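You operate a simulated robot arm through the tools that you are given. There is no shell and no other tool.

You are at the controls of a simulated robot arm. One attempt, no reset.

## Task
Uncap, filter and pour the beige wrapped mould; tip the rest into the orange tray.
Fine: cap onto brick 2; the black filter goes in the pour cup before the pour; use the yellow ladle and put it back; spill nothing; the other moulds and the black tray stay empty; the mould and the other filter stay. Set down upright: yellow ladle.

It is judged by the outcome, as a careful person would: the job done as asked, and still so three seconds after it is handed in. It fails if anything else is knocked over, pushed out of place, dropped, spilled or broken. A push-on lid holds only when it is set on centred and level and pressed home; a screw cap is set on level and turned clockwise until tight.

## Robot
A 7-joint arm with a two-finger parallel gripper, fixed in place. Base frame: the origin is on the floor under the middle of its stand, x ahead of it, y to its left, z up. Readings come in m, rad, newtons and seconds.
It reaches about 1.479 m from its shoulder. Its first joint turns from -2.897 to 2.897 rad. Payload 4.4 kg.
The TCP is the grasp point between the finger pads, 0.023 m short of the fingertips. In the tool frame z runs along the fingers and y along their closing line. Largest opening 0.094 m; finger width 0.038, thickness 0.01; the body of the gripper, 0.054 by 0.096 m, starts 0.039 m behind the TCP.
Orientation is told as [roll, pitch, yaw] about the base's x, y, z axes, in that order, counted from this pose: with the fingers straight down and closing along the base's y, the tool's x points along the base's -x, its y along +y and its z along -z.

## Interface
- The arm moves only by the tool jog_arm. Its argument "deltas" is a list of rows, each a list of 7 numbers: the turn, a rotation vector about the tool's x, y, z in rad, then the shift along the tool's x, y, z in cm, then the gripper command, from -1 (shut) to 1 (fully open), values between in proportion. In form: [[wx, wy, wz, dx, dy, dz, grip], ...]. A call has 1 to 20 rows; each row is the pose to reach, as a shift and turn from the pose commanded when the call began, along the tool's axes at that moment. A row lasts 0.2 s, in which the tool goes at most 0.05 m and 0.15 rad; a call with a longer step from one row to the next is refused whole, and so is a gripper value outside its range. A pose out of reach is approached as far as the arm can. The call stops where the force on the tool passes 40 N (or 10 N more than at its start, if that is more) or the arm is blocked; 0.2 s more then pass. The fingers move at their own pace (about 0.072 m/s each) and stop on an object; they squeeze with about 36 N. The grip force told is the motor's: it shows also when the fingers shut on nothing. Time passes only in rows, and 0.2 s behind the last, so rows that repeat a pose let the fingers close. The reply holds the time, the measured pose of the TCP, the force on the tool along the base axes, the opening and the grip force, in the units named above and with some noise, with the torque about the TCP (base axes, N m) and any sound that the robot's microphone picked up.
- Cameras (640 x 400 px; columns grow to the right, rows downward): "scene" is fixed at [0.4003, 0.6474, 1.14]; the picture's right is [-0.55, -0.83, 0.00], its down [-0.69, 0.46, -0.56] and it looks along [0.47, -0.31, -0.83] (base axes); focal length 214 px, centre (320, 200). "wrist" rides on the gripper at [0.086, 0.016, -0.074] in the tool frame; the picture's right is [-0.18, 0.98, 0.00], its down [-0.58, -0.11, -0.81] and it looks along [-0.79, -0.15, 0.59] (tool axes); focal length 243 px, centre (320, 200). There is no depth. A picture from a camera that has moved, and an enlarged one, comes with that camera's place and axes in the base frame and with its lens.
- get_image(camera): a new picture of that camera. No time passes.
- close_up(camera, box): a new picture of the part [left, top, right, bottom] of that camera's present view, enlarged. No time passes.
- hand_in(): hands the job in; it is judged then, once.

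Nothing tells you positions but the pictures and the camera data. Unless the task says otherwise, let go and move clear before handing in.

The tools are called after "Emit:" as a command line: name --pt "numbers of a row" for each row, then --argument value for the rest, lists and objects as JSON in quotes. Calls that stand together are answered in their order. jog_arm: Moves the arm, as the interface text tells. Its arguments: {"type":"object","properties":{"deltas":{"type":"array"}},"required":["deltas"]} The other tools are called the same way: get_image (camera) takes a picture; close_up (camera, box) takes an enlarged picture of a part of a camera's view; hand_in () hands the job in.

At the start:

```text
t: 0.0
eef_pos: [0.8563, 0.1495, 1.0989]
tool_rot: [0.0, 0.002, -0.001]
wrist_force: [-0.2, 0.5, -0.1]
ft_torque: [0.0, 0.01, -0.01]
opening: 0.0938
grip_force: 0.1
```

scene: 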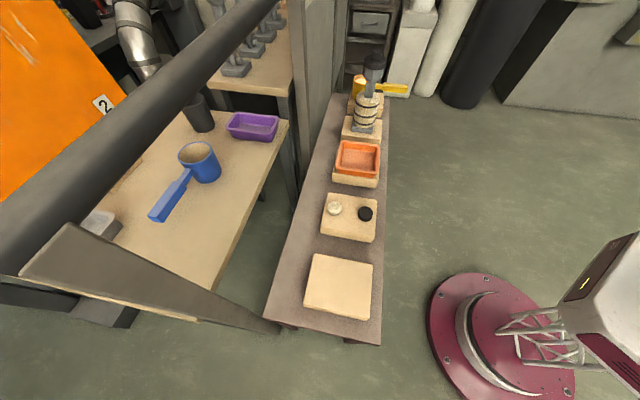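
wrist: 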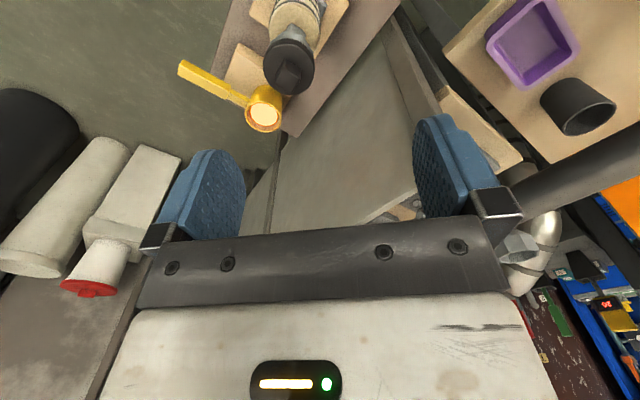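

I see a bench running away from the robot with bricks, an orange tray, a wrapped mould with a black cap and a yellow ladle; I'll look closer at everything before moving.

Emit:
close_up --camera "scene" --box '[320, 40, 420, 140]'

Emit:
close_up --camera "scene" --box '[290, 130, 410, 230]'

Emit:
close_up --camera "scene" --box '[260, 180, 420, 350]'

Emit:
close_up --camera "scene" --box '[60, 0, 320, 180]'

Emit:
close_up --camera "wrist" --box '[160, 0, 400, 150]'

Emit:
close_up --camera "wrist" --box '[400, 0, 640, 400]'

```text
4.00 times, centred on (370, 90) of scene
camera zoom: at [0.4003, 0.6474, 1.14], right [-0.55, -0.83, 0.0], down [-0.69, 0.46, -0.56], along [0.47, -0.31, -0.83], focal length 858 px, centre (120, 640)
```

zoom: 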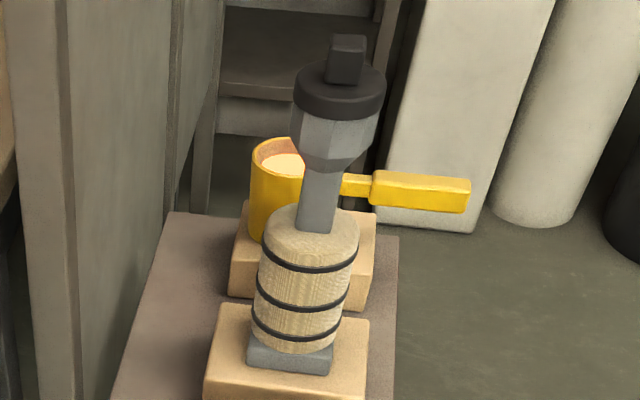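

```text
4.00 times, centred on (350, 180) of scene
camera zoom: at [0.4003, 0.6474, 1.14], right [-0.55, -0.83, 0.0], down [-0.69, 0.46, -0.56], along [0.47, -0.31, -0.83], focal length 858 px, centre (200, 280)
```

zoom: 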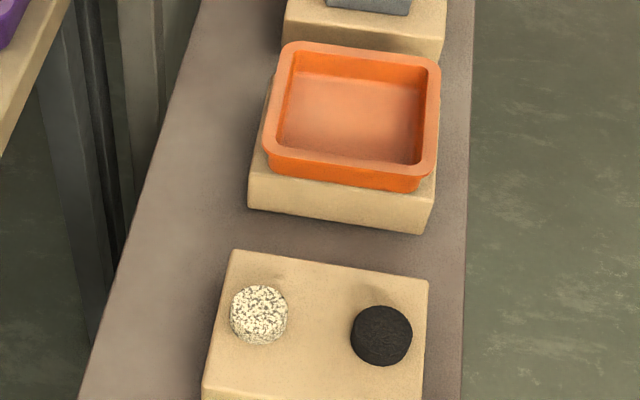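

```text
2.35 times, centred on (340, 265) of scene
camera zoom: at [0.4003, 0.6474, 1.14], right [-0.55, -0.83, 0.0], down [-0.69, 0.46, -0.56], along [0.47, -0.31, -0.83], focal length 505 px, centre (273, 47)
```

zoom: 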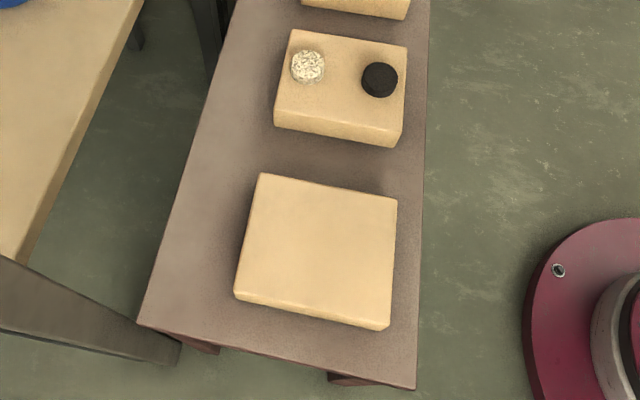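

```text
2.22 times, centred on (190, 90) of scene
camera zoom: at [0.4003, 0.6474, 1.14], right [-0.55, -0.83, 0.0], down [-0.69, 0.46, -0.56], along [0.47, -0.31, -0.83], focal length 477 px, centre (609, 444)
```

zoom: 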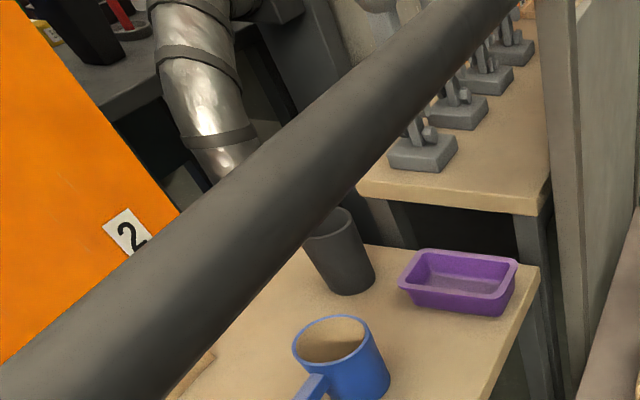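

```text
2.67 times, centred on (280, 75) of wrist
camera zoom: at [0.7701, 0.1635, 1.1744], right [0.18, 0.98, 0.0], down [0.58, -0.11, 0.81], along [0.79, -0.15, -0.59], focal length 647 px, centre (427, 533)
```

zoom: 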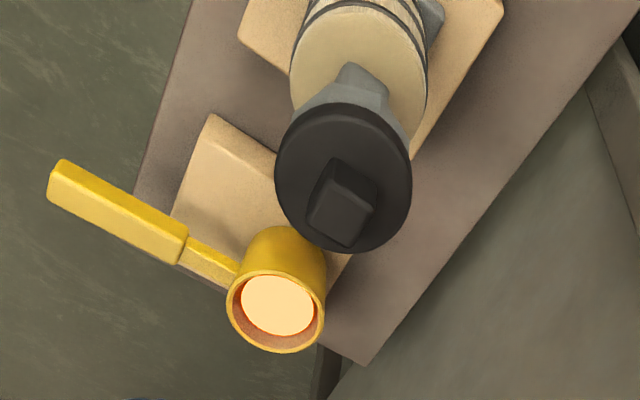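

```text
1.00 times, centred on (520, 200) of wrist (not enlarged: the box is as wide or as high as the picture)
camera zoom: at [0.7701, 0.1635, 1.1744], right [0.18, 0.98, 0.0], down [0.58, -0.11, 0.81], along [0.79, -0.15, -0.59], focal length 243 px, centre (120, 200)
```

zoom: 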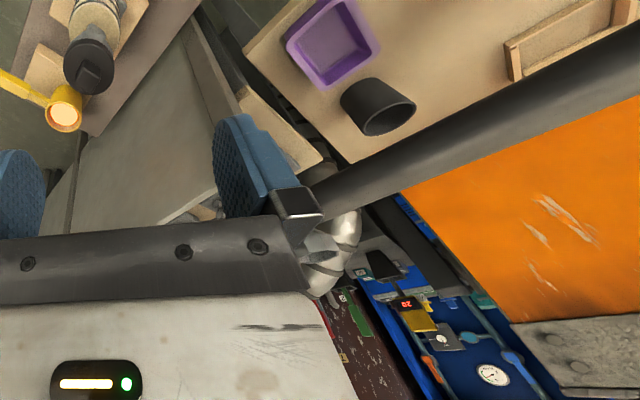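

The bench runs diagonally (roughly from (0.4,0.6) to (1.1,-0.05)), with the capped mould near (0.925,0.09) and the ladle near (1.10,-0.035). I'll swing the wrist camera round first to find brick labels, other moulds and the black tray.

Emit:
jog_arm --pt "0 0 -0.1 4.5 0 0 1" --pt "0 0 -0.2 9 0 0 1" --pt "0 0 -0.3 13.5 0 0 1" --pt "0 0 -0.4 18 0 0 1" --pt "0 0 -0.5 22.5 0 0 1" --pt "0 0 -0.6 27 0 0 1" --pt "0 0 -0.7 31.5 0 0 1" --pt "0 0 -0.8 36 0 0 1" --pt "0 0 -0.8 36 0 0 1"

Emit:
get_image --camera "wrist"

Emit:
get_image --camera "scene"

```text
t: 2.0
eef_pos: [0.4996, 0.1482, 1.0947]
tool_rot: [-0.001, -0.002, 0.801]
wrist_force: [0.2, 0.1, -0.6]
ft_torque: [0.01, -0.02, 0.0]
opening: 0.0941
grip_force: 0.1
```

```text
taken
camera wrist: at [0.426, 0.0957, 1.1697], right [-0.58, 0.82, 0.0], down [0.48, 0.34, 0.81], along [0.66, 0.47, -0.59], focal length 243 px, centre (320, 200)
```

wrist: 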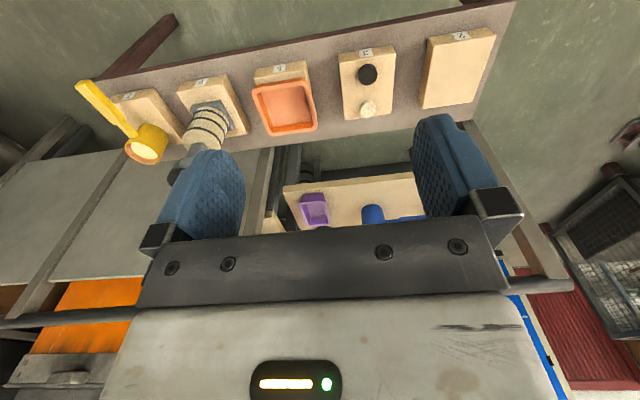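

```text
taken
```

scene: 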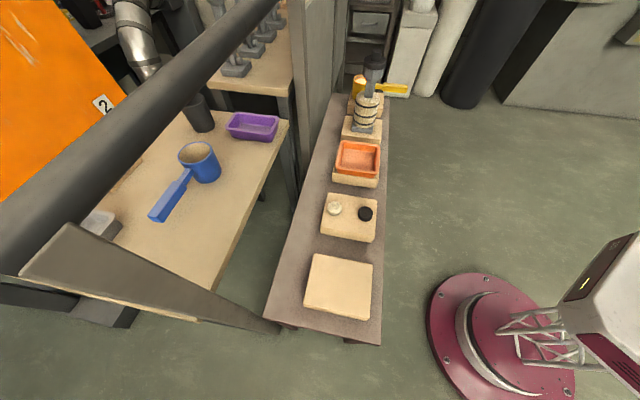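

The bricks carry number labels on their robot-side faces; I'll zoom in on those.

Emit:
close_up --camera "wrist" --box '[420, 10, 520, 70]'

Emit:
close_up --camera "wrist" --box '[320, 30, 420, 90]'

Emit:
close_up --camera "wrist" --box '[240, 40, 340, 100]'

Emit:
close_up --camera "wrist" --box '[70, 60, 270, 180]'

Emit:
close_up --camera "wrist" --box '[240, 130, 440, 250]'

```text
6.40 times, centred on (470, 40) of wrist
camera zoom: at [0.426, 0.0957, 1.1697], right [-0.58, 0.82, 0.0], down [0.48, 0.34, 0.81], along [0.66, 0.47, -0.59], focal length 1553 px, centre (-640, 1224)
```

zoom: 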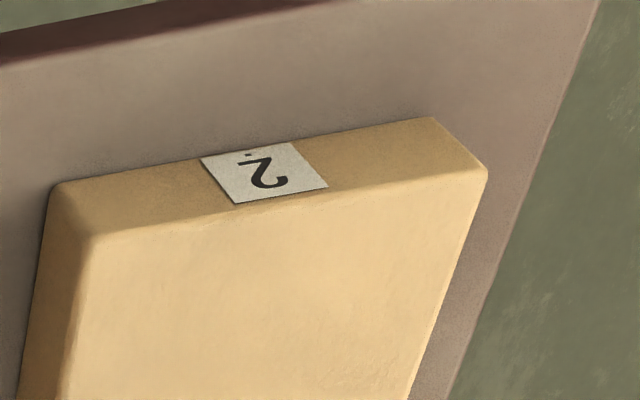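

```text
6.40 times, centred on (370, 60) of wrist
camera zoom: at [0.426, 0.0957, 1.1697], right [-0.58, 0.82, 0.0], down [0.48, 0.34, 0.81], along [0.66, 0.47, -0.59], focal length 1553 px, centre (0, 1096)
```

zoom: 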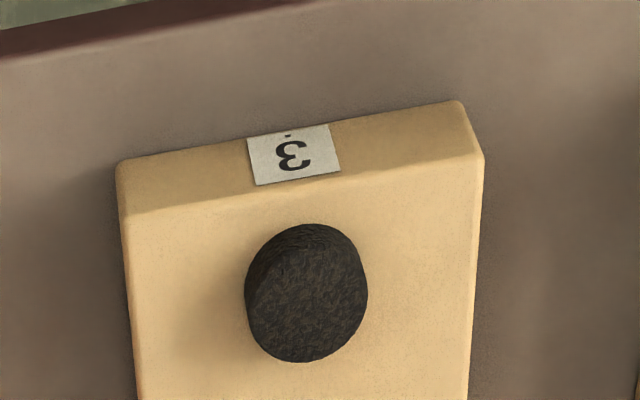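

```text
6.40 times, centred on (290, 70) of wrist
camera zoom: at [0.426, 0.0957, 1.1697], right [-0.58, 0.82, 0.0], down [0.48, 0.34, 0.81], along [0.66, 0.47, -0.59], focal length 1553 px, centre (512, 1032)
```

zoom: 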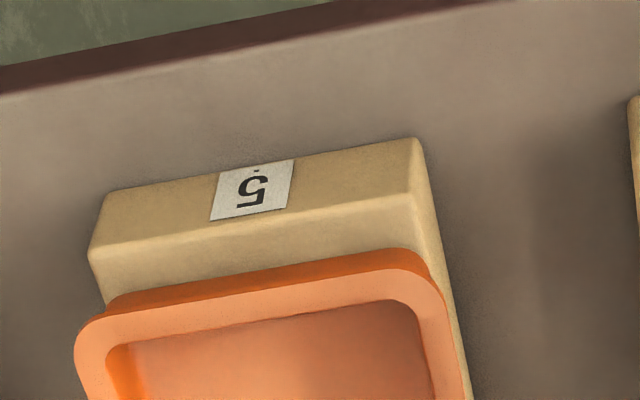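

```text
3.20 times, centred on (170, 120) of wrist
camera zoom: at [0.426, 0.0957, 1.1697], right [-0.58, 0.82, 0.0], down [0.48, 0.34, 0.81], along [0.66, 0.47, -0.59], focal length 776 px, centre (800, 456)
```

zoom: 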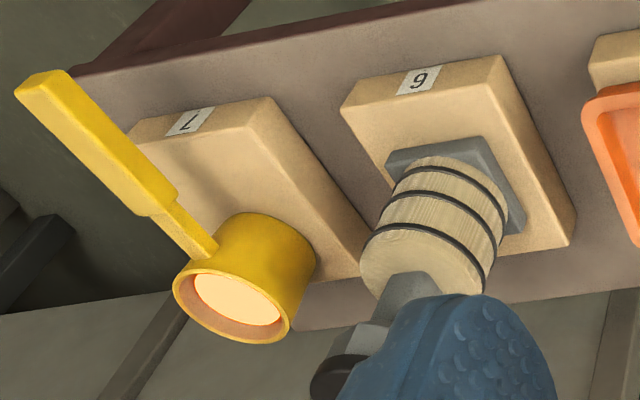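

```text
3.20 times, centred on (340, 190) of wrist
camera zoom: at [0.426, 0.0957, 1.1697], right [-0.58, 0.82, 0.0], down [0.48, 0.34, 0.81], along [0.66, 0.47, -0.59], focal length 776 px, centre (256, 232)
```

zoom: 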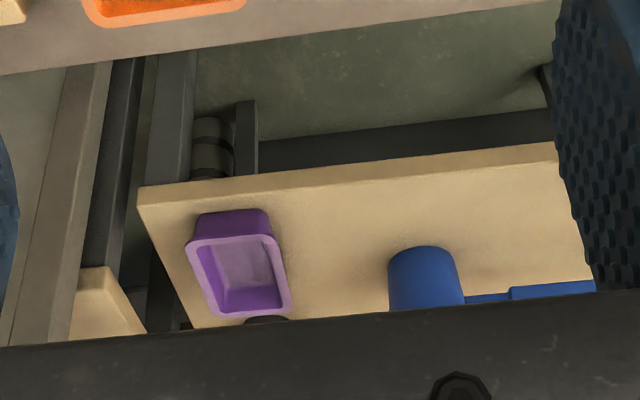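

Brick 2 is the empty one at the near end, 3 holds the filters, 5 the orange tray, 6 the mould, 7 the ladle. Next I move in for a closer look at the mould's cap.

Emit:
jog_arm --pt "0 0 0 -1.3 -4 1.8 1" --pt "0 0 0 -2.6 -8 3.6 1" --pt "0 0 0 -3.9 -12 5.4 1" --pt "0 0 0 -5.2 -16 7.2 1" --pt "0 0 0 -6.5 -20 9 1" --pt "0 0 0 -7.8 -24 10.8 1" --pt "0 0 0 -9.1 -28 12.6 1" --pt "0 0 0 -10.25 -31.8 14.5 1" --pt "0 0 0 -10.25 -31.8 14.5 1"

Emit:
get_image --camera "wrist"

Emit:
get_image --camera "scene"

```text
t: 4.0
eef_pos: [0.7992, 0.0046, 0.9506]
tool_rot: [0.001, -0.001, 0.803]
wrist_force: [0.2, 0.0, -0.4]
ft_torque: [-0.01, -0.02, -0.02]
opening: 0.0941
grip_force: 0.0
```

```text
taken
camera wrist: at [0.7272, -0.0478, 1.0254], right [-0.58, 0.82, 0.0], down [0.48, 0.34, 0.81], along [0.66, 0.47, -0.59], focal length 243 px, centre (320, 200)
```

wrist: 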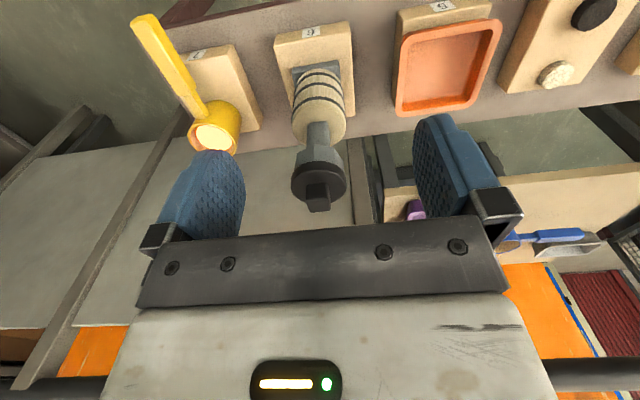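

```text
taken
```

scene: 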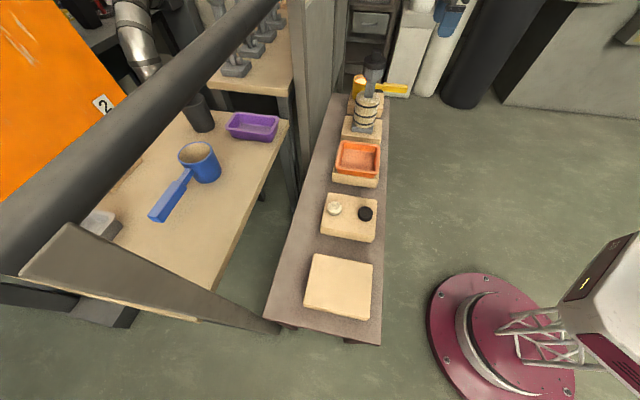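

Emit:
close_up --camera "wrist" --box '[260, 20, 380, 220]'

Emit:
close_up --camera "wrist" --box '[120, 0, 280, 160]'

Emit:
close_up --camera "wrist" --box '[270, 140, 370, 220]'

```text
2.00 times, centred on (320, 120) of wrist
camera zoom: at [0.7272, -0.0478, 1.0254], right [-0.58, 0.82, 0.0], down [0.48, 0.34, 0.81], along [0.66, 0.47, -0.59], focal length 485 px, centre (320, 360)
```

zoom: 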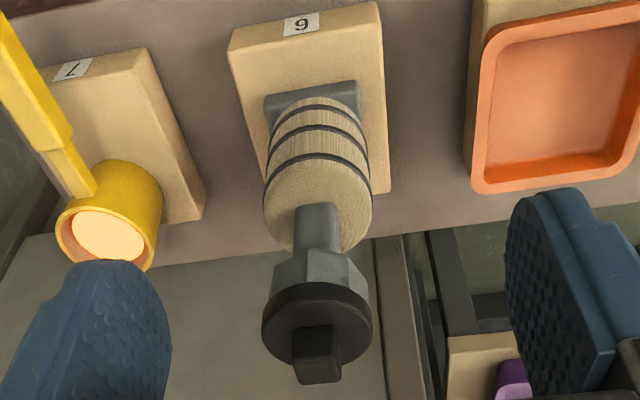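

```text
2.50 times, centred on (200, 80) of wrist
camera zoom: at [0.7272, -0.0478, 1.0254], right [-0.58, 0.82, 0.0], down [0.48, 0.34, 0.81], along [0.66, 0.47, -0.59], focal length 606 px, centre (620, 500)
```

zoom: 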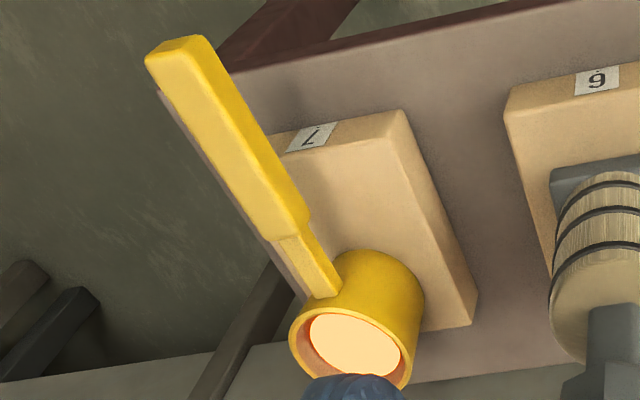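

```text
5.00 times, centred on (320, 180) of wrist
camera zoom: at [0.7272, -0.0478, 1.0254], right [-0.58, 0.82, 0.0], down [0.48, 0.34, 0.81], along [0.66, 0.47, -0.59], focal length 1213 px, centre (320, 300)
```

zoom: 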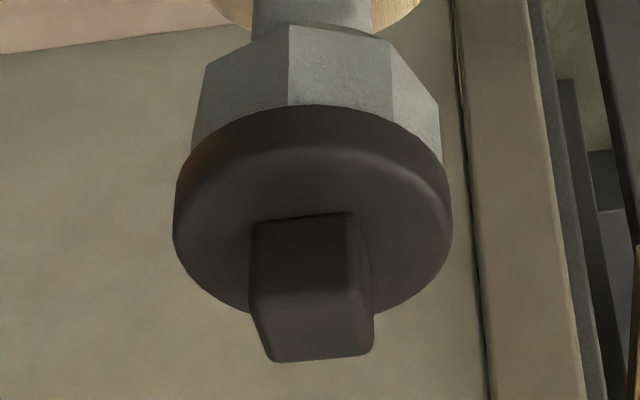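

I have the layout: the bench runs at 45°, bricks spaced 0.21 m, and the knob's top is near (0.923, 0.090, 0.86). I move above the knob with fingers aligned to the bench and check alignment.

Emit:
jog_arm --pt "0 0 0.0176 -3.6 -0.75 0.0 1" --pt "0 0 0.0176 -7.3 -1.5 0.0 1" --pt "0 0 0.0176 -11 -2.25 0.5 1" --pt "0 0 0.0176 -14.7 -2.97 1.5 1" --pt "0 0 0.0176 -14.7 -2.97 2.5 1" --pt "0 0 0.0176 -14.7 -2.97 2.5 1"

Emit:
get_image --camera "wrist"

Emit:
close_up --camera "wrist" --box '[240, 60, 400, 240]'

Emit:
close_up --camera "scene" --box '[310, 30, 430, 150]'

```text
t: 5.4
eef_pos: [0.9215, 0.0859, 0.9273]
tool_rot: [0.0, 0.001, 0.783]
wrist_force: [0.1, -0.2, -0.1]
ft_torque: [0.0, 0.04, 0.01]
opening: 0.0941
grip_force: 0.0
```

```text
taken
camera wrist: at [0.8489, 0.0353, 1.0025], right [-0.56, 0.83, 0.0], down [0.49, 0.33, 0.81], along [0.67, 0.45, -0.59], focal length 243 px, centre (320, 200)
```

wrist: 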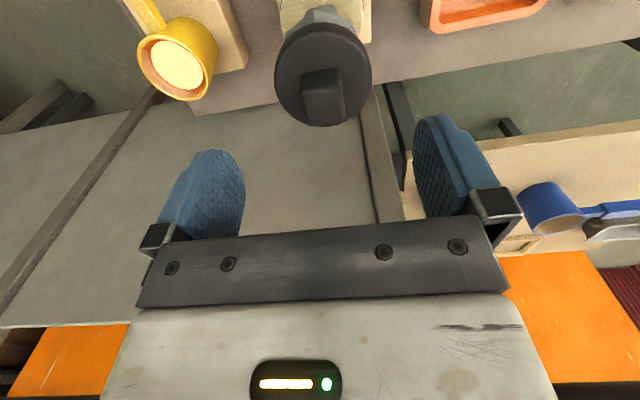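

```text
2.22 times, centred on (320, 150) of wrist
camera zoom: at [0.8489, 0.0353, 1.0025], right [-0.56, 0.83, 0.0], down [0.49, 0.33, 0.81], along [0.67, 0.45, -0.59], focal length 539 px, centre (320, 311)
```

zoom: 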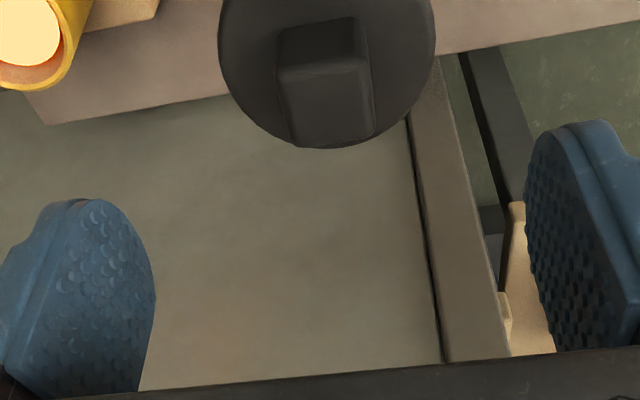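

```text
3.33 times, centred on (370, 90) of scene
camera zoom: at [0.4003, 0.6474, 1.14], right [-0.55, -0.83, 0.0], down [-0.69, 0.46, -0.56], along [0.47, -0.31, -0.83], focal length 715 px, centre (153, 567)
```

zoom: 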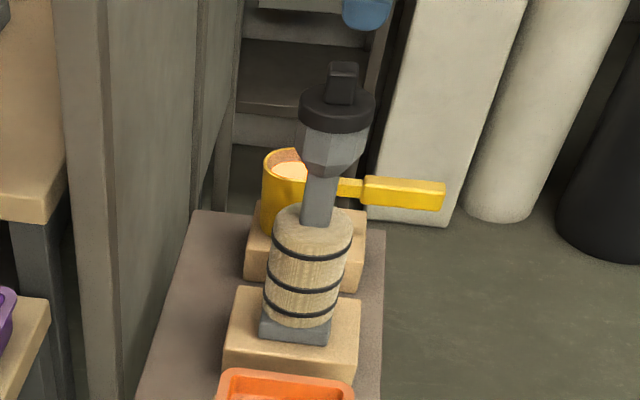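

The knob is centred under the gripper and aligned with the bench. I descend slowly to just above the cap plate and check before closing.

Emit:
jog_arm --pt "0 0 0 -0.15 0.1 2 1" --pt "0 0 0 -0.15 0.1 4 1" --pt "0 0 0 -0.15 0.1 5 1" --pt "0 0 0 -0.15 0.1 5.6 1" --pt "0 0 0 -0.15 0.1 5.6 1"

Emit:
get_image --camera "wrist"

Emit:
close_up --camera "scene" --box '[330, 30, 410, 110]'

```text
t: 6.6
eef_pos: [0.921, 0.0872, 0.8731]
tool_rot: [0.001, 0.0, 0.782]
wrist_force: [-0.1, 0.2, -0.4]
ft_torque: [-0.01, -0.02, -0.01]
opening: 0.0937
grip_force: 0.1
```

```text
taken
camera wrist: at [0.8476, 0.0367, 0.9473], right [-0.56, 0.83, 0.0], down [0.49, 0.33, 0.81], along [0.67, 0.45, -0.59], focal length 243 px, centre (320, 200)
```

wrist: 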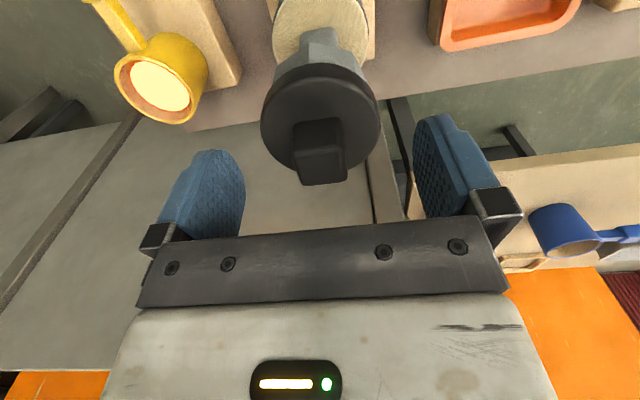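

```text
5.00 times, centred on (370, 70) of scene
camera zoom: at [0.4003, 0.6474, 1.14], right [-0.55, -0.83, 0.0], down [-0.69, 0.46, -0.56], along [0.47, -0.31, -0.83], focal length 1072 px, centre (70, 850)
```

zoom: 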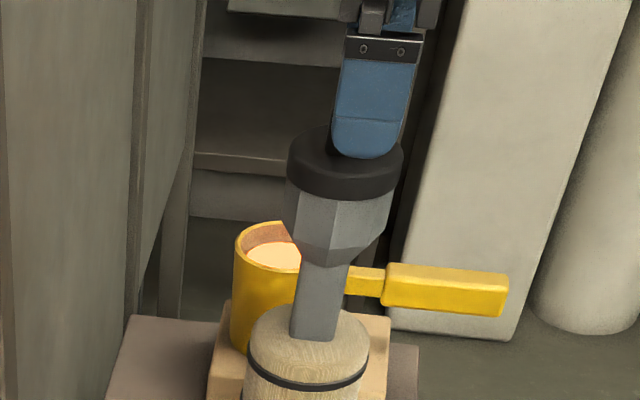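

Emit:
close_up --camera "wrist" --box '[250, 50, 390, 200]'

```text
2.67 times, centred on (320, 125) of wrist
camera zoom: at [0.8476, 0.0367, 0.9473], right [-0.56, 0.83, 0.0], down [0.49, 0.33, 0.81], along [0.67, 0.45, -0.59], focal length 647 px, centre (320, 400)
```

zoom: 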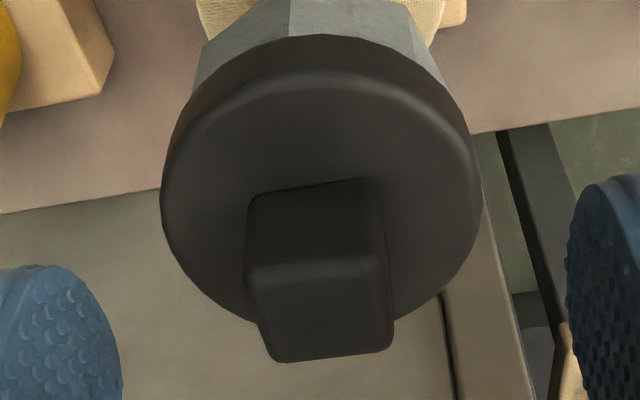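

Knob is about 24 mm square and 21 mm tall; I go down 5 mm more (tips just above the cap plate) and close.

Emit:
jog_arm --pt "0 0 0 0 0 0.25 1" --pt "0 0 0 0 0 0.5 1" --pt "0 0 0 0 0 0.5 0.3" --pt "0 0 0 0 0 0.5 -0.2" --pt "0 0 0 0 0 0.5 -1" --pt "0 0 0 0 0 0.5 -1" --pt "0 0 0 0 0 0.5 -1" --pt "0 0 0 0 0 0.5 -1"

Emit:
get_image --camera "wrist"

```text
t: 8.4
eef_pos: [0.9199, 0.0877, 0.8671]
tool_rot: [-0.001, 0.001, 0.782]
wrist_force: [0.6, 0.7, 0.0]
ft_torque: [0.0, -0.03, -0.02]
opening: 0.0265
grip_force: 36.3
```

```text
taken
camera wrist: at [0.8479, 0.0365, 0.9429], right [-0.56, 0.83, 0.0], down [0.49, 0.33, 0.81], along [0.67, 0.45, -0.59], focal length 243 px, centre (320, 200)
```

wrist: 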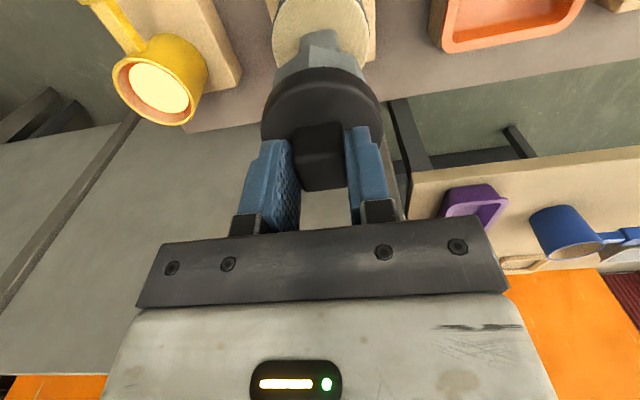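

Knob is gripped (26.5 mm). I lift gently a few millimetres and watch the force for signs of a screw or tight fit.

Emit:
jog_arm --pt "0 0 0 0 0 -0.2 -1" --pt "0 0 0 0 0 -0.4 -1" --pt "0 0 0 0 0 -0.6 -1" --pt "0 0 0 0 0 -0.6 -1"

Emit:
close_up --camera "wrist" --box '[250, 0, 390, 200]'

Emit:
close_up --camera "scene" --box '[330, 30, 410, 110]'

```text
t: 9.4
eef_pos: [0.9207, 0.0871, 0.8752]
tool_rot: [0.0, -0.001, 0.782]
wrist_force: [-0.2, 0.1, -0.6]
ft_torque: [-0.01, -0.01, 0.02]
opening: 0.0268
grip_force: 36.1
```

```text
2.00 times, centred on (320, 100) of wrist
camera zoom: at [0.8477, 0.0358, 0.9494], right [-0.56, 0.83, 0.0], down [0.49, 0.33, 0.81], along [0.67, 0.45, -0.59], focal length 485 px, centre (320, 400)
```

zoom: 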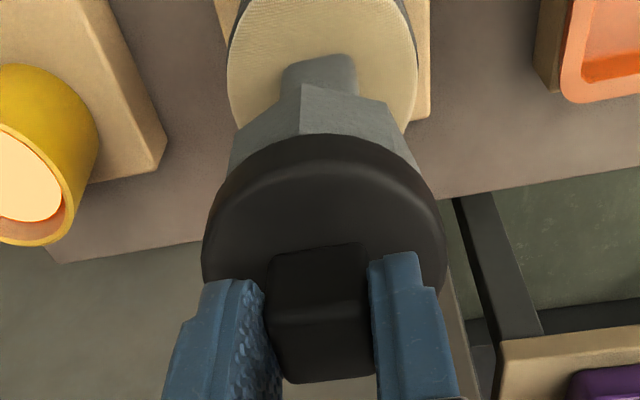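

```text
5.00 times, centred on (370, 70) of scene
camera zoom: at [0.4003, 0.6474, 1.14], right [-0.55, -0.83, 0.0], down [-0.69, 0.46, -0.56], along [0.47, -0.31, -0.83], focal length 1072 px, centre (70, 850)
```

zoom: 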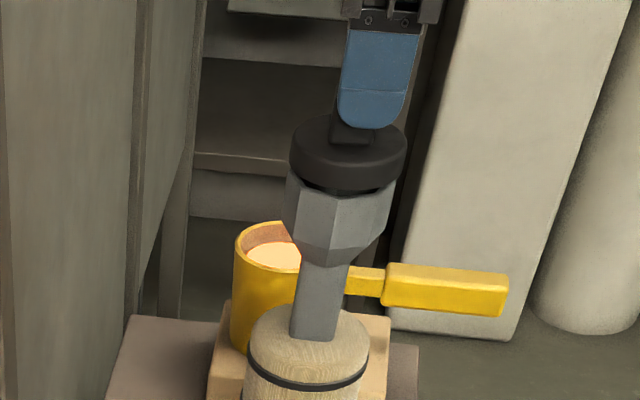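

The cap came free with almost no force. I lift it higher, then carry it along the bench to brick 2.

Emit:
jog_arm --pt "0 0 0 0 0 -1 -1" --pt "0 0 0 0 0 -3 -1" --pt "0 0 0 0 0 -6 -1" --pt "0 0 0 0 0 -9 -1" --pt "0 0 0 0 0 -9 -1"

Emit:
get_image --camera "wrist"

Emit:
close_up --camera "scene" --box '[310, 30, 430, 150]'

```text
t: 10.6
eef_pos: [0.9181, 0.0848, 0.963]
tool_rot: [0.0, 0.0, 0.782]
wrist_force: [-0.1, -0.1, -1.0]
ft_torque: [-0.02, 0.0, -0.02]
opening: 0.0271
grip_force: 36.2
```

```text
taken
camera wrist: at [0.845, 0.0343, 1.0385], right [-0.56, 0.83, 0.0], down [0.49, 0.33, 0.81], along [0.67, 0.45, -0.59], focal length 243 px, centre (320, 200)
```

wrist: 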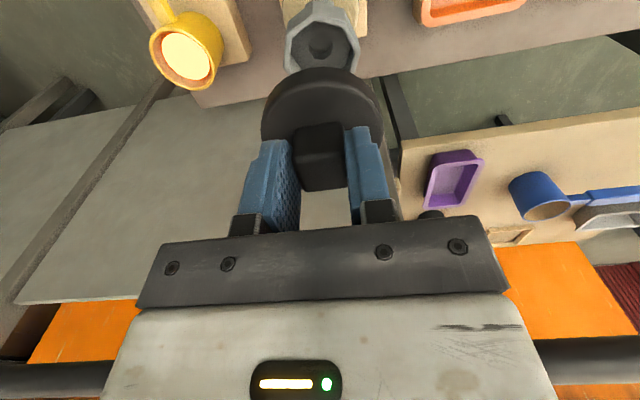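

```text
3.33 times, centred on (370, 90) of scene
camera zoom: at [0.4003, 0.6474, 1.14], right [-0.55, -0.83, 0.0], down [-0.69, 0.46, -0.56], along [0.47, -0.31, -0.83], focal length 715 px, centre (153, 567)
```

zoom: 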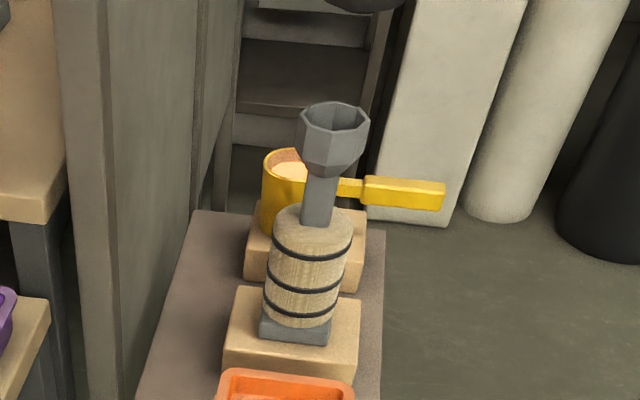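

Emit:
jog_arm --pt "0 0 0 -0.05 2 0 -1" --pt "0 0 0 -0.1 6 0 -1" --pt "0 0 0 -0.15 10 0 -1" --pt "0 0 0 -0.2 14 0 -1" --pt "0 0 0 -0.25 18 0 -1" --pt "0 0 0 -0.3 22 0 -1" --pt "0 0 0 -0.35 26 0 -1" --pt "0 0 0 -0.4 30 0 -1" --pt "0 0 0 -0.45 34 0 -1" --pt "0 0 0 -0.5 38 0 -1" --pt "0 0 0 -0.55 42 0 -1" --pt "0 0 0 -0.6 46 0 -1" --pt "0 0 0 -0.65 50 0 -1" --pt "0 0 0 -0.7 54 0 -1" --pt "0 0 0 -0.75 58 0 -1" --pt "0 0 0 -0.77 61 0 -1" --pt "0 0 0 -0.77 62.6 0 -1" --pt "0 0 0 -0.77 62.6 0 -1"

Emit:
get_image --camera "wrist"

Emit:
get_image --camera "scene"

```text
t: 14.4
eef_pos: [0.4857, 0.5379, 0.9682]
tool_rot: [0.001, 0.001, 0.781]
wrist_force: [-0.1, -0.4, -0.9]
ft_torque: [-0.01, 0.02, -0.01]
opening: 0.0271
grip_force: 36.6
```

```text
taken
camera wrist: at [0.412, 0.4865, 1.0418], right [-0.56, 0.83, 0.0], down [0.49, 0.33, 0.81], along [0.67, 0.45, -0.59], focal length 243 px, centre (320, 200)
```

wrist: 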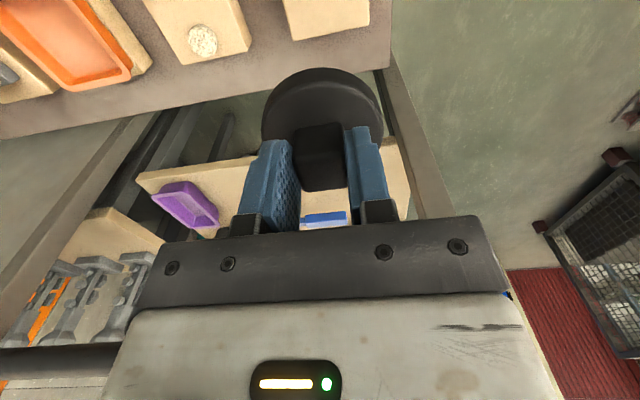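

```text
taken
```

scene: 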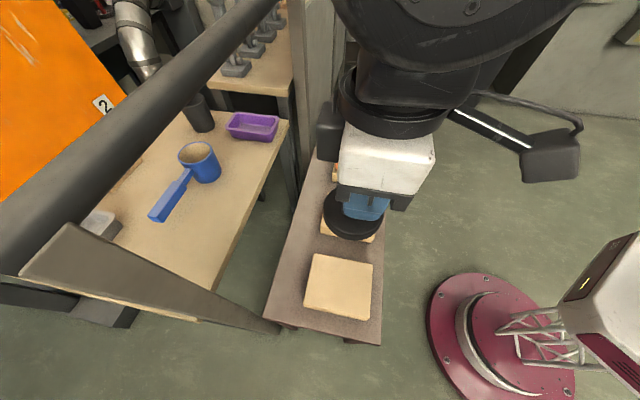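

Cap is above brick 2 at (0.486,0.538). I descend in stages, checking the clearance under the cap.

Emit:
jog_arm --pt "0 0 0 0.1 0 3 -1" --pt "0 0 0 0.2 0 7 -1" --pt "0 0 0 0.3 0 11 -1" --pt "0 0 0 0.4 0 15 -1" --pt "0 0 0 0.5 0 19 -1" --pt "0 0 0 0.5 0 22 -1" --pt "0 0 0 0.5 0 25 -1" --pt "0 0 0 0.5 0 27 -1" --pt "0 0 0 0.5 0 27 -1"

Emit:
close_up --camera "scene" --box '[270, 180, 430, 340]'

Emit:
get_image --camera "wrist"

```text
t: 16.4
eef_pos: [0.4818, 0.5348, 0.6973]
tool_rot: [0.001, -0.001, 0.783]
wrist_force: [0.6, -0.1, -0.2]
ft_torque: [0.04, 0.01, -0.03]
opening: 0.0269
grip_force: 36.0
```

```text
2.50 times, centred on (350, 260) of scene
camera zoom: at [0.4003, 0.6474, 1.14], right [-0.55, -0.83, 0.0], down [-0.69, 0.46, -0.56], along [0.47, -0.31, -0.83], focal length 536 px, centre (245, 50)
```

zoom: 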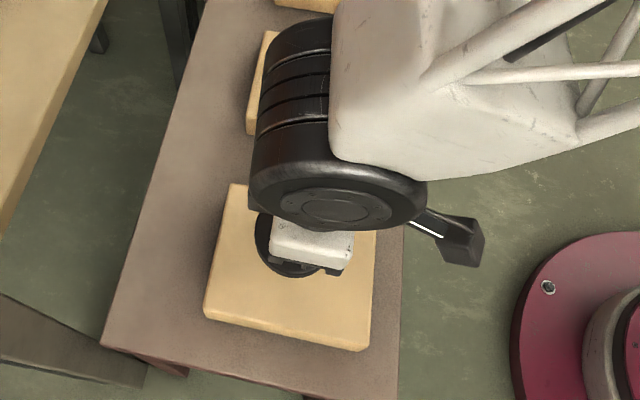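

```text
taken
camera wrist: at [0.4087, 0.4829, 0.7706], right [-0.56, 0.83, 0.0], down [0.49, 0.33, 0.81], along [0.67, 0.45, -0.59], focal length 243 px, centre (320, 200)
```

wrist: 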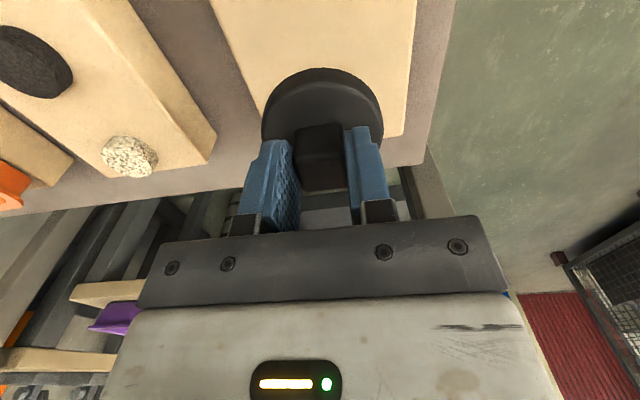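

Emit:
jog_arm --pt "0 0 0 0 0 1.5 -1" --pt "0 0 0 0 0 3 -1" --pt "0 0 0 0 0 4 -1" --pt "0 0 0 0 0 4.5 -1" --pt "0 0 0 0 0 4.5 -1"

Emit:
get_image --camera "wrist"

Emit:
close_up --camera "scene" --box '[310, 240, 390, 320]'

```text
t: 17.6
eef_pos: [0.4824, 0.5327, 0.6503]
tool_rot: [-0.001, 0.0, 0.781]
wrist_force: [-0.2, 0.1, -0.4]
ft_torque: [0.01, 0.01, 0.0]
opening: 0.0271
grip_force: 36.0
```

```text
taken
camera wrist: at [0.4086, 0.4817, 0.7247], right [-0.56, 0.83, 0.0], down [0.49, 0.33, 0.81], along [0.67, 0.45, -0.59], focal length 243 px, centre (320, 200)
```

wrist: 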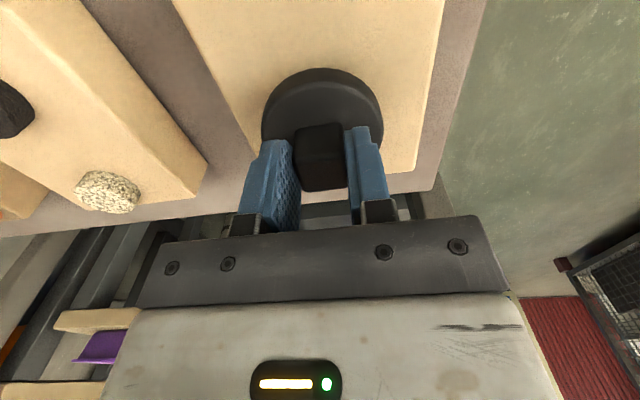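

```text
5.00 times, centred on (350, 280) of scene
camera zoom: at [0.4003, 0.6474, 1.14], right [-0.55, -0.83, 0.0], down [-0.69, 0.46, -0.56], along [0.47, -0.31, -0.83], focal length 1072 px, centre (170, -200)
```

zoom: 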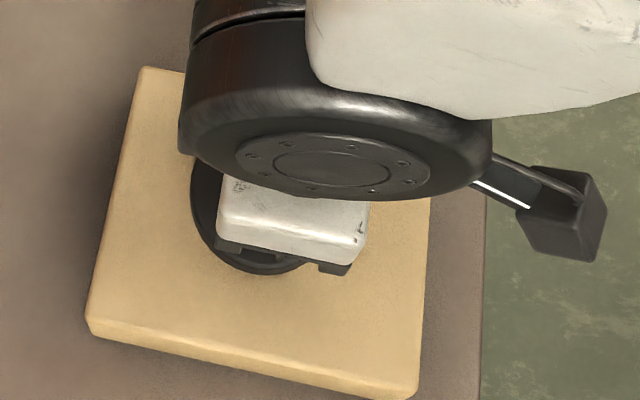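

Emit:
jog_arm --pt "0 0 0 0 0 0.4 -1" --pt "0 0 0 0 0 0.8 -1" --pt "0 0 0 0 0 1.2 -1" --pt "0 0 0 0 0 1.2 -1"

Emit:
close_up --camera "wrist" --box '[240, 40, 400, 140]'

```text
t: 18.6
eef_pos: [0.4832, 0.5353, 0.6398]
tool_rot: [0.0, -0.002, 0.781]
wrist_force: [-4.0, -6.0, 25.8]
ft_torque: [-0.17, 0.22, 0.01]
opening: 0.0268
grip_force: 36.0
```

```text
4.00 times, centred on (320, 90) of wrist
camera zoom: at [0.4092, 0.4834, 0.7135], right [-0.56, 0.83, 0.0], down [0.49, 0.33, 0.81], along [0.67, 0.45, -0.59], focal length 970 px, centre (320, 640)
```

zoom: 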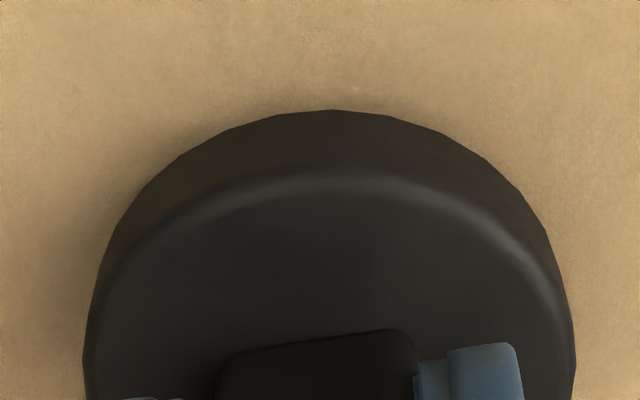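

The cap has touched down on brick 2 (26 N). I ease off slightly and release.

Emit:
jog_arm --pt "0 0 0 0 0 -0.1 -1" --pt "0 0 0 0 0 -0.15 -1" --pt "0 0 0 0 0 -0.15 -0.2" --pt "0 0 0 0 0 -0.15 0.2" --pt "0 0 0 0 0 -0.15 0.6" --pt "0 0 0 0 0 -0.15 0.6"

Emit:
get_image --camera "wrist"

```text
t: 20.0
eef_pos: [0.4817, 0.5332, 0.6392]
tool_rot: [0.001, 0.0, 0.781]
wrist_force: [-0.3, 0.1, -0.3]
ft_torque: [0.01, -0.02, -0.02]
opening: 0.0752
grip_force: 0.0
```

```text
taken
camera wrist: at [0.4087, 0.4835, 0.7134], right [-0.56, 0.83, 0.0], down [0.49, 0.33, 0.81], along [0.67, 0.45, -0.59], focal length 243 px, centre (320, 200)
```

wrist: 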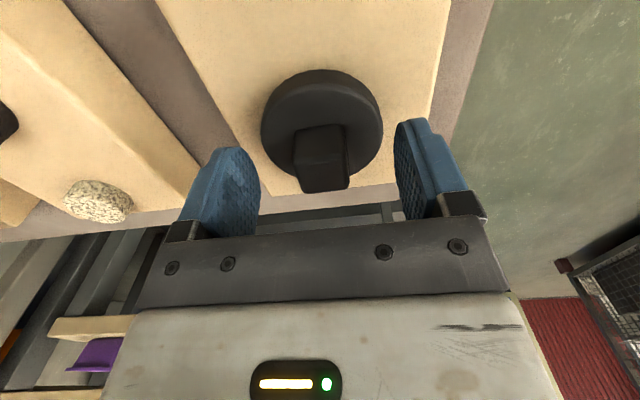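

Cap sits upright on brick 2. I rise and go over to the black filter on brick 3 for a look from above.

Emit:
jog_arm --pt "0 0 0 0 0 -2 0.6" --pt "0 0 0 0 0 -6 1" --pt "0 0 0 0 0 -10 1" --pt "0 0 0 1 -4 -10 1" --pt "0 0 0 2 -8 -10 1" --pt "0 0 0 3 -12 -10 1" --pt "0 0 0 4 -16 -9 1" --pt "0 0 0 4.6 -20.6 -7 1" --pt "0 0 0 4.6 -20.6 -6 1" --pt "0 0 0 4.6 -20.6 -6 1"

Emit:
get_image --camera "wrist"

Emit:
close_up --camera "wrist" --box '[240, 20, 440, 160]'

Emit:
close_up --camera "scene" --box '[290, 180, 410, 330]'

```text
refused: row 8 steps farther than a row can; nothing moved
```

```text
taken
camera wrist: at [0.4087, 0.4835, 0.7134], right [-0.56, 0.83, 0.0], down [0.49, 0.33, 0.81], along [0.67, 0.45, -0.59], focal length 243 px, centre (320, 200)
```

wrist: 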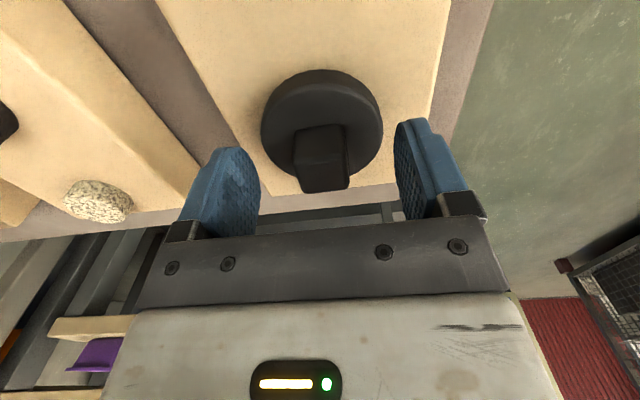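

```text
2.86 times, centred on (340, 90) of wrist
camera zoom: at [0.4087, 0.4835, 0.7134], right [-0.56, 0.83, 0.0], down [0.49, 0.33, 0.81], along [0.67, 0.45, -0.59], focal length 693 px, centre (263, 514)
```

zoom: 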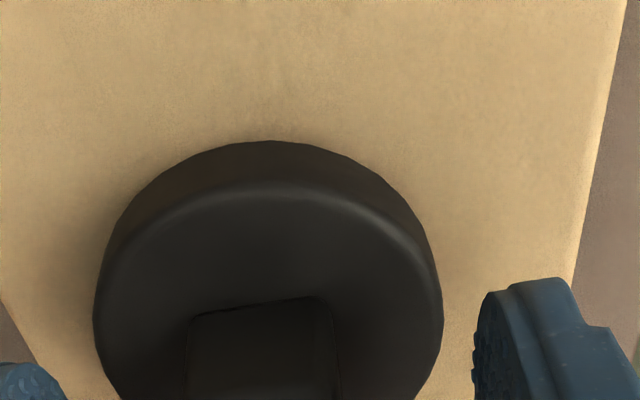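

```text
2.67 times, centred on (350, 255) of scene
camera zoom: at [0.4003, 0.6474, 1.14], right [-0.55, -0.83, 0.0], down [-0.69, 0.46, -0.56], along [0.47, -0.31, -0.83], focal length 572 px, centre (240, 53)
```

zoom: 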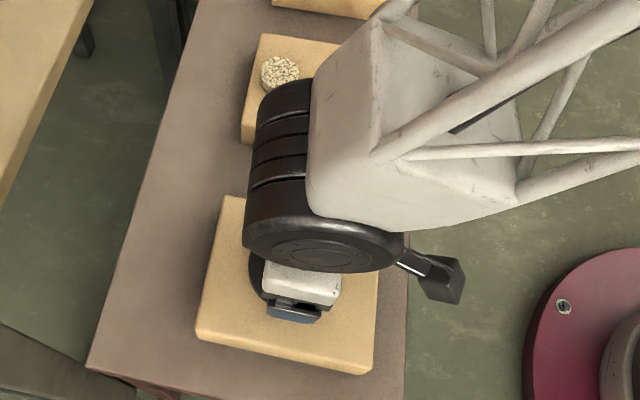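

Emit:
jog_arm --pt "0 0 0 0 0 -2 0.6" --pt "0 0 0 0 0 -6 1" --pt "0 0 0 0 0 -10 1" --pt "0 0 0 0.9 -4 -10 1" --pt "0 0 0 1.8 -8 -10 1" --pt "0 0 0 2.7 -12 -10 1" --pt "0 0 0 3.6 -16 -9.5 1" --pt "0 0 0 4.4 -19.5 -8.5 1" --pt "0 0 0 4.6 -20.6 -6.5 1" --pt "0 0 0 4.6 -20.6 -6 1" --pt "0 0 0 4.6 -20.6 -6 1"

Emit:
get_image --camera "wrist"

Emit:
close_up --camera "wrist" --box '[240, 20, 440, 160]'

Emit:
close_up --camera "scene" --box '[290, 180, 410, 330]'

```text
t: 22.4
eef_pos: [0.5925, 0.3538, 0.6975]
tool_rot: [0.0, -0.001, 0.781]
wrist_force: [-1.2, 0.1, -0.5]
ft_torque: [0.0, -0.01, -0.02]
opening: 0.0941
grip_force: 0.0
```

```text
taken
camera wrist: at [0.5194, 0.3038, 0.7721], right [-0.56, 0.83, 0.0], down [0.49, 0.33, 0.81], along [0.67, 0.45, -0.59], focal length 243 px, centre (320, 200)
```

wrist: 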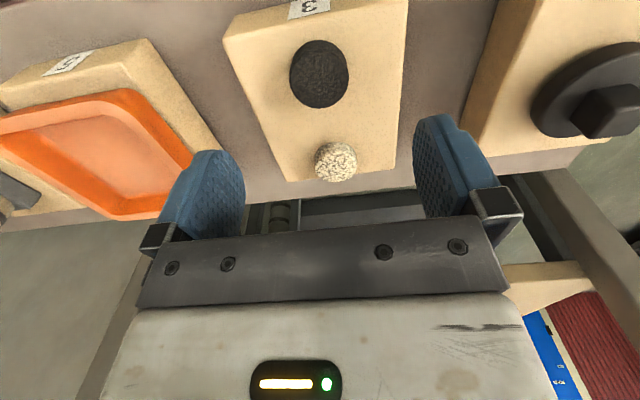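

```text
2.86 times, centred on (340, 90) of wrist
camera zoom: at [0.5194, 0.3038, 0.7721], right [-0.56, 0.83, 0.0], down [0.49, 0.33, 0.81], along [0.67, 0.45, -0.59], focal length 693 px, centre (263, 514)
```

zoom: 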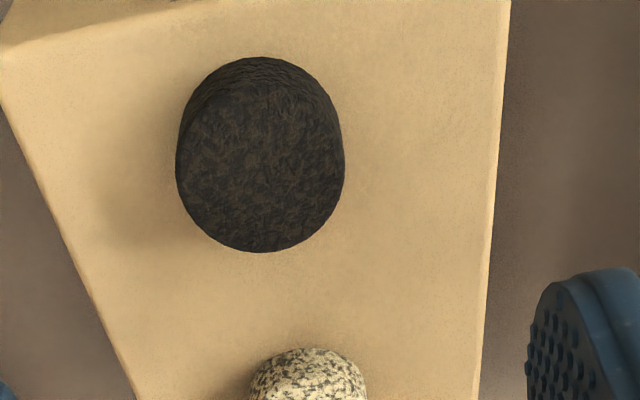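

```text
2.67 times, centred on (350, 255) of scene
camera zoom: at [0.4003, 0.6474, 1.14], right [-0.55, -0.83, 0.0], down [-0.69, 0.46, -0.56], along [0.47, -0.31, -0.83], focal length 572 px, centre (240, 53)
```

zoom: 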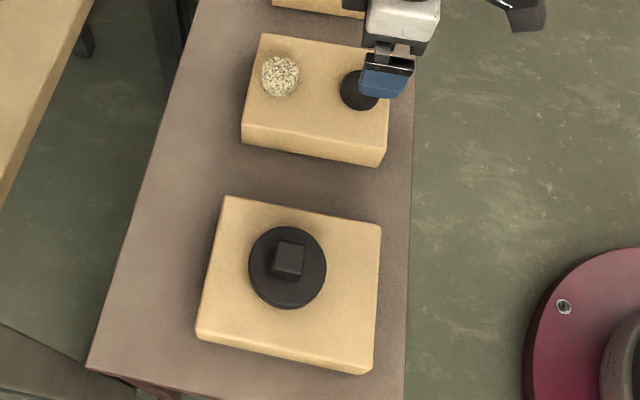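

The cap is upright and centred on brick 2. Before picking the black filter I check the cup's inside dimensions from the scene camera.

Emit:
close_up --camera "scene" --box '[350, 50, 390, 90]'

Emit:
close_up --camera "scene" --box '[320, 40, 420, 140]'

```text
10.00 times, centred on (370, 70) of scene
camera zoom: at [0.4003, 0.6474, 1.14], right [-0.55, -0.83, 0.0], down [-0.69, 0.46, -0.56], along [0.47, -0.31, -0.83], focal length 2145 px, centre (-180, 1500)
```

zoom: 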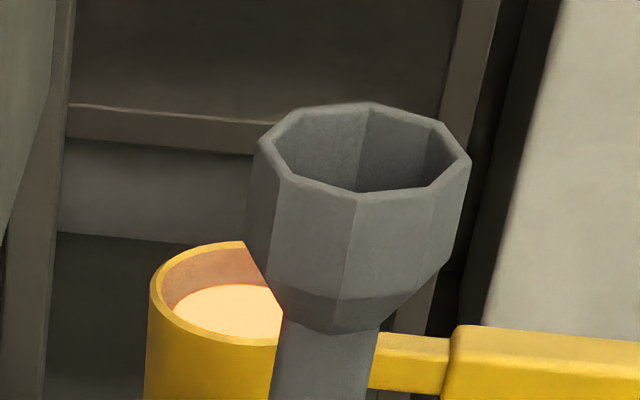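

```text
4.00 times, centred on (370, 90) of scene
camera zoom: at [0.4003, 0.6474, 1.14], right [-0.55, -0.83, 0.0], down [-0.69, 0.46, -0.56], along [0.47, -0.31, -0.83], focal length 858 px, centre (120, 640)
```

zoom: 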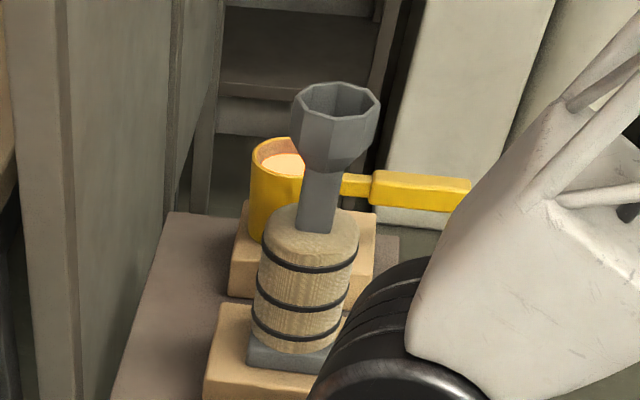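

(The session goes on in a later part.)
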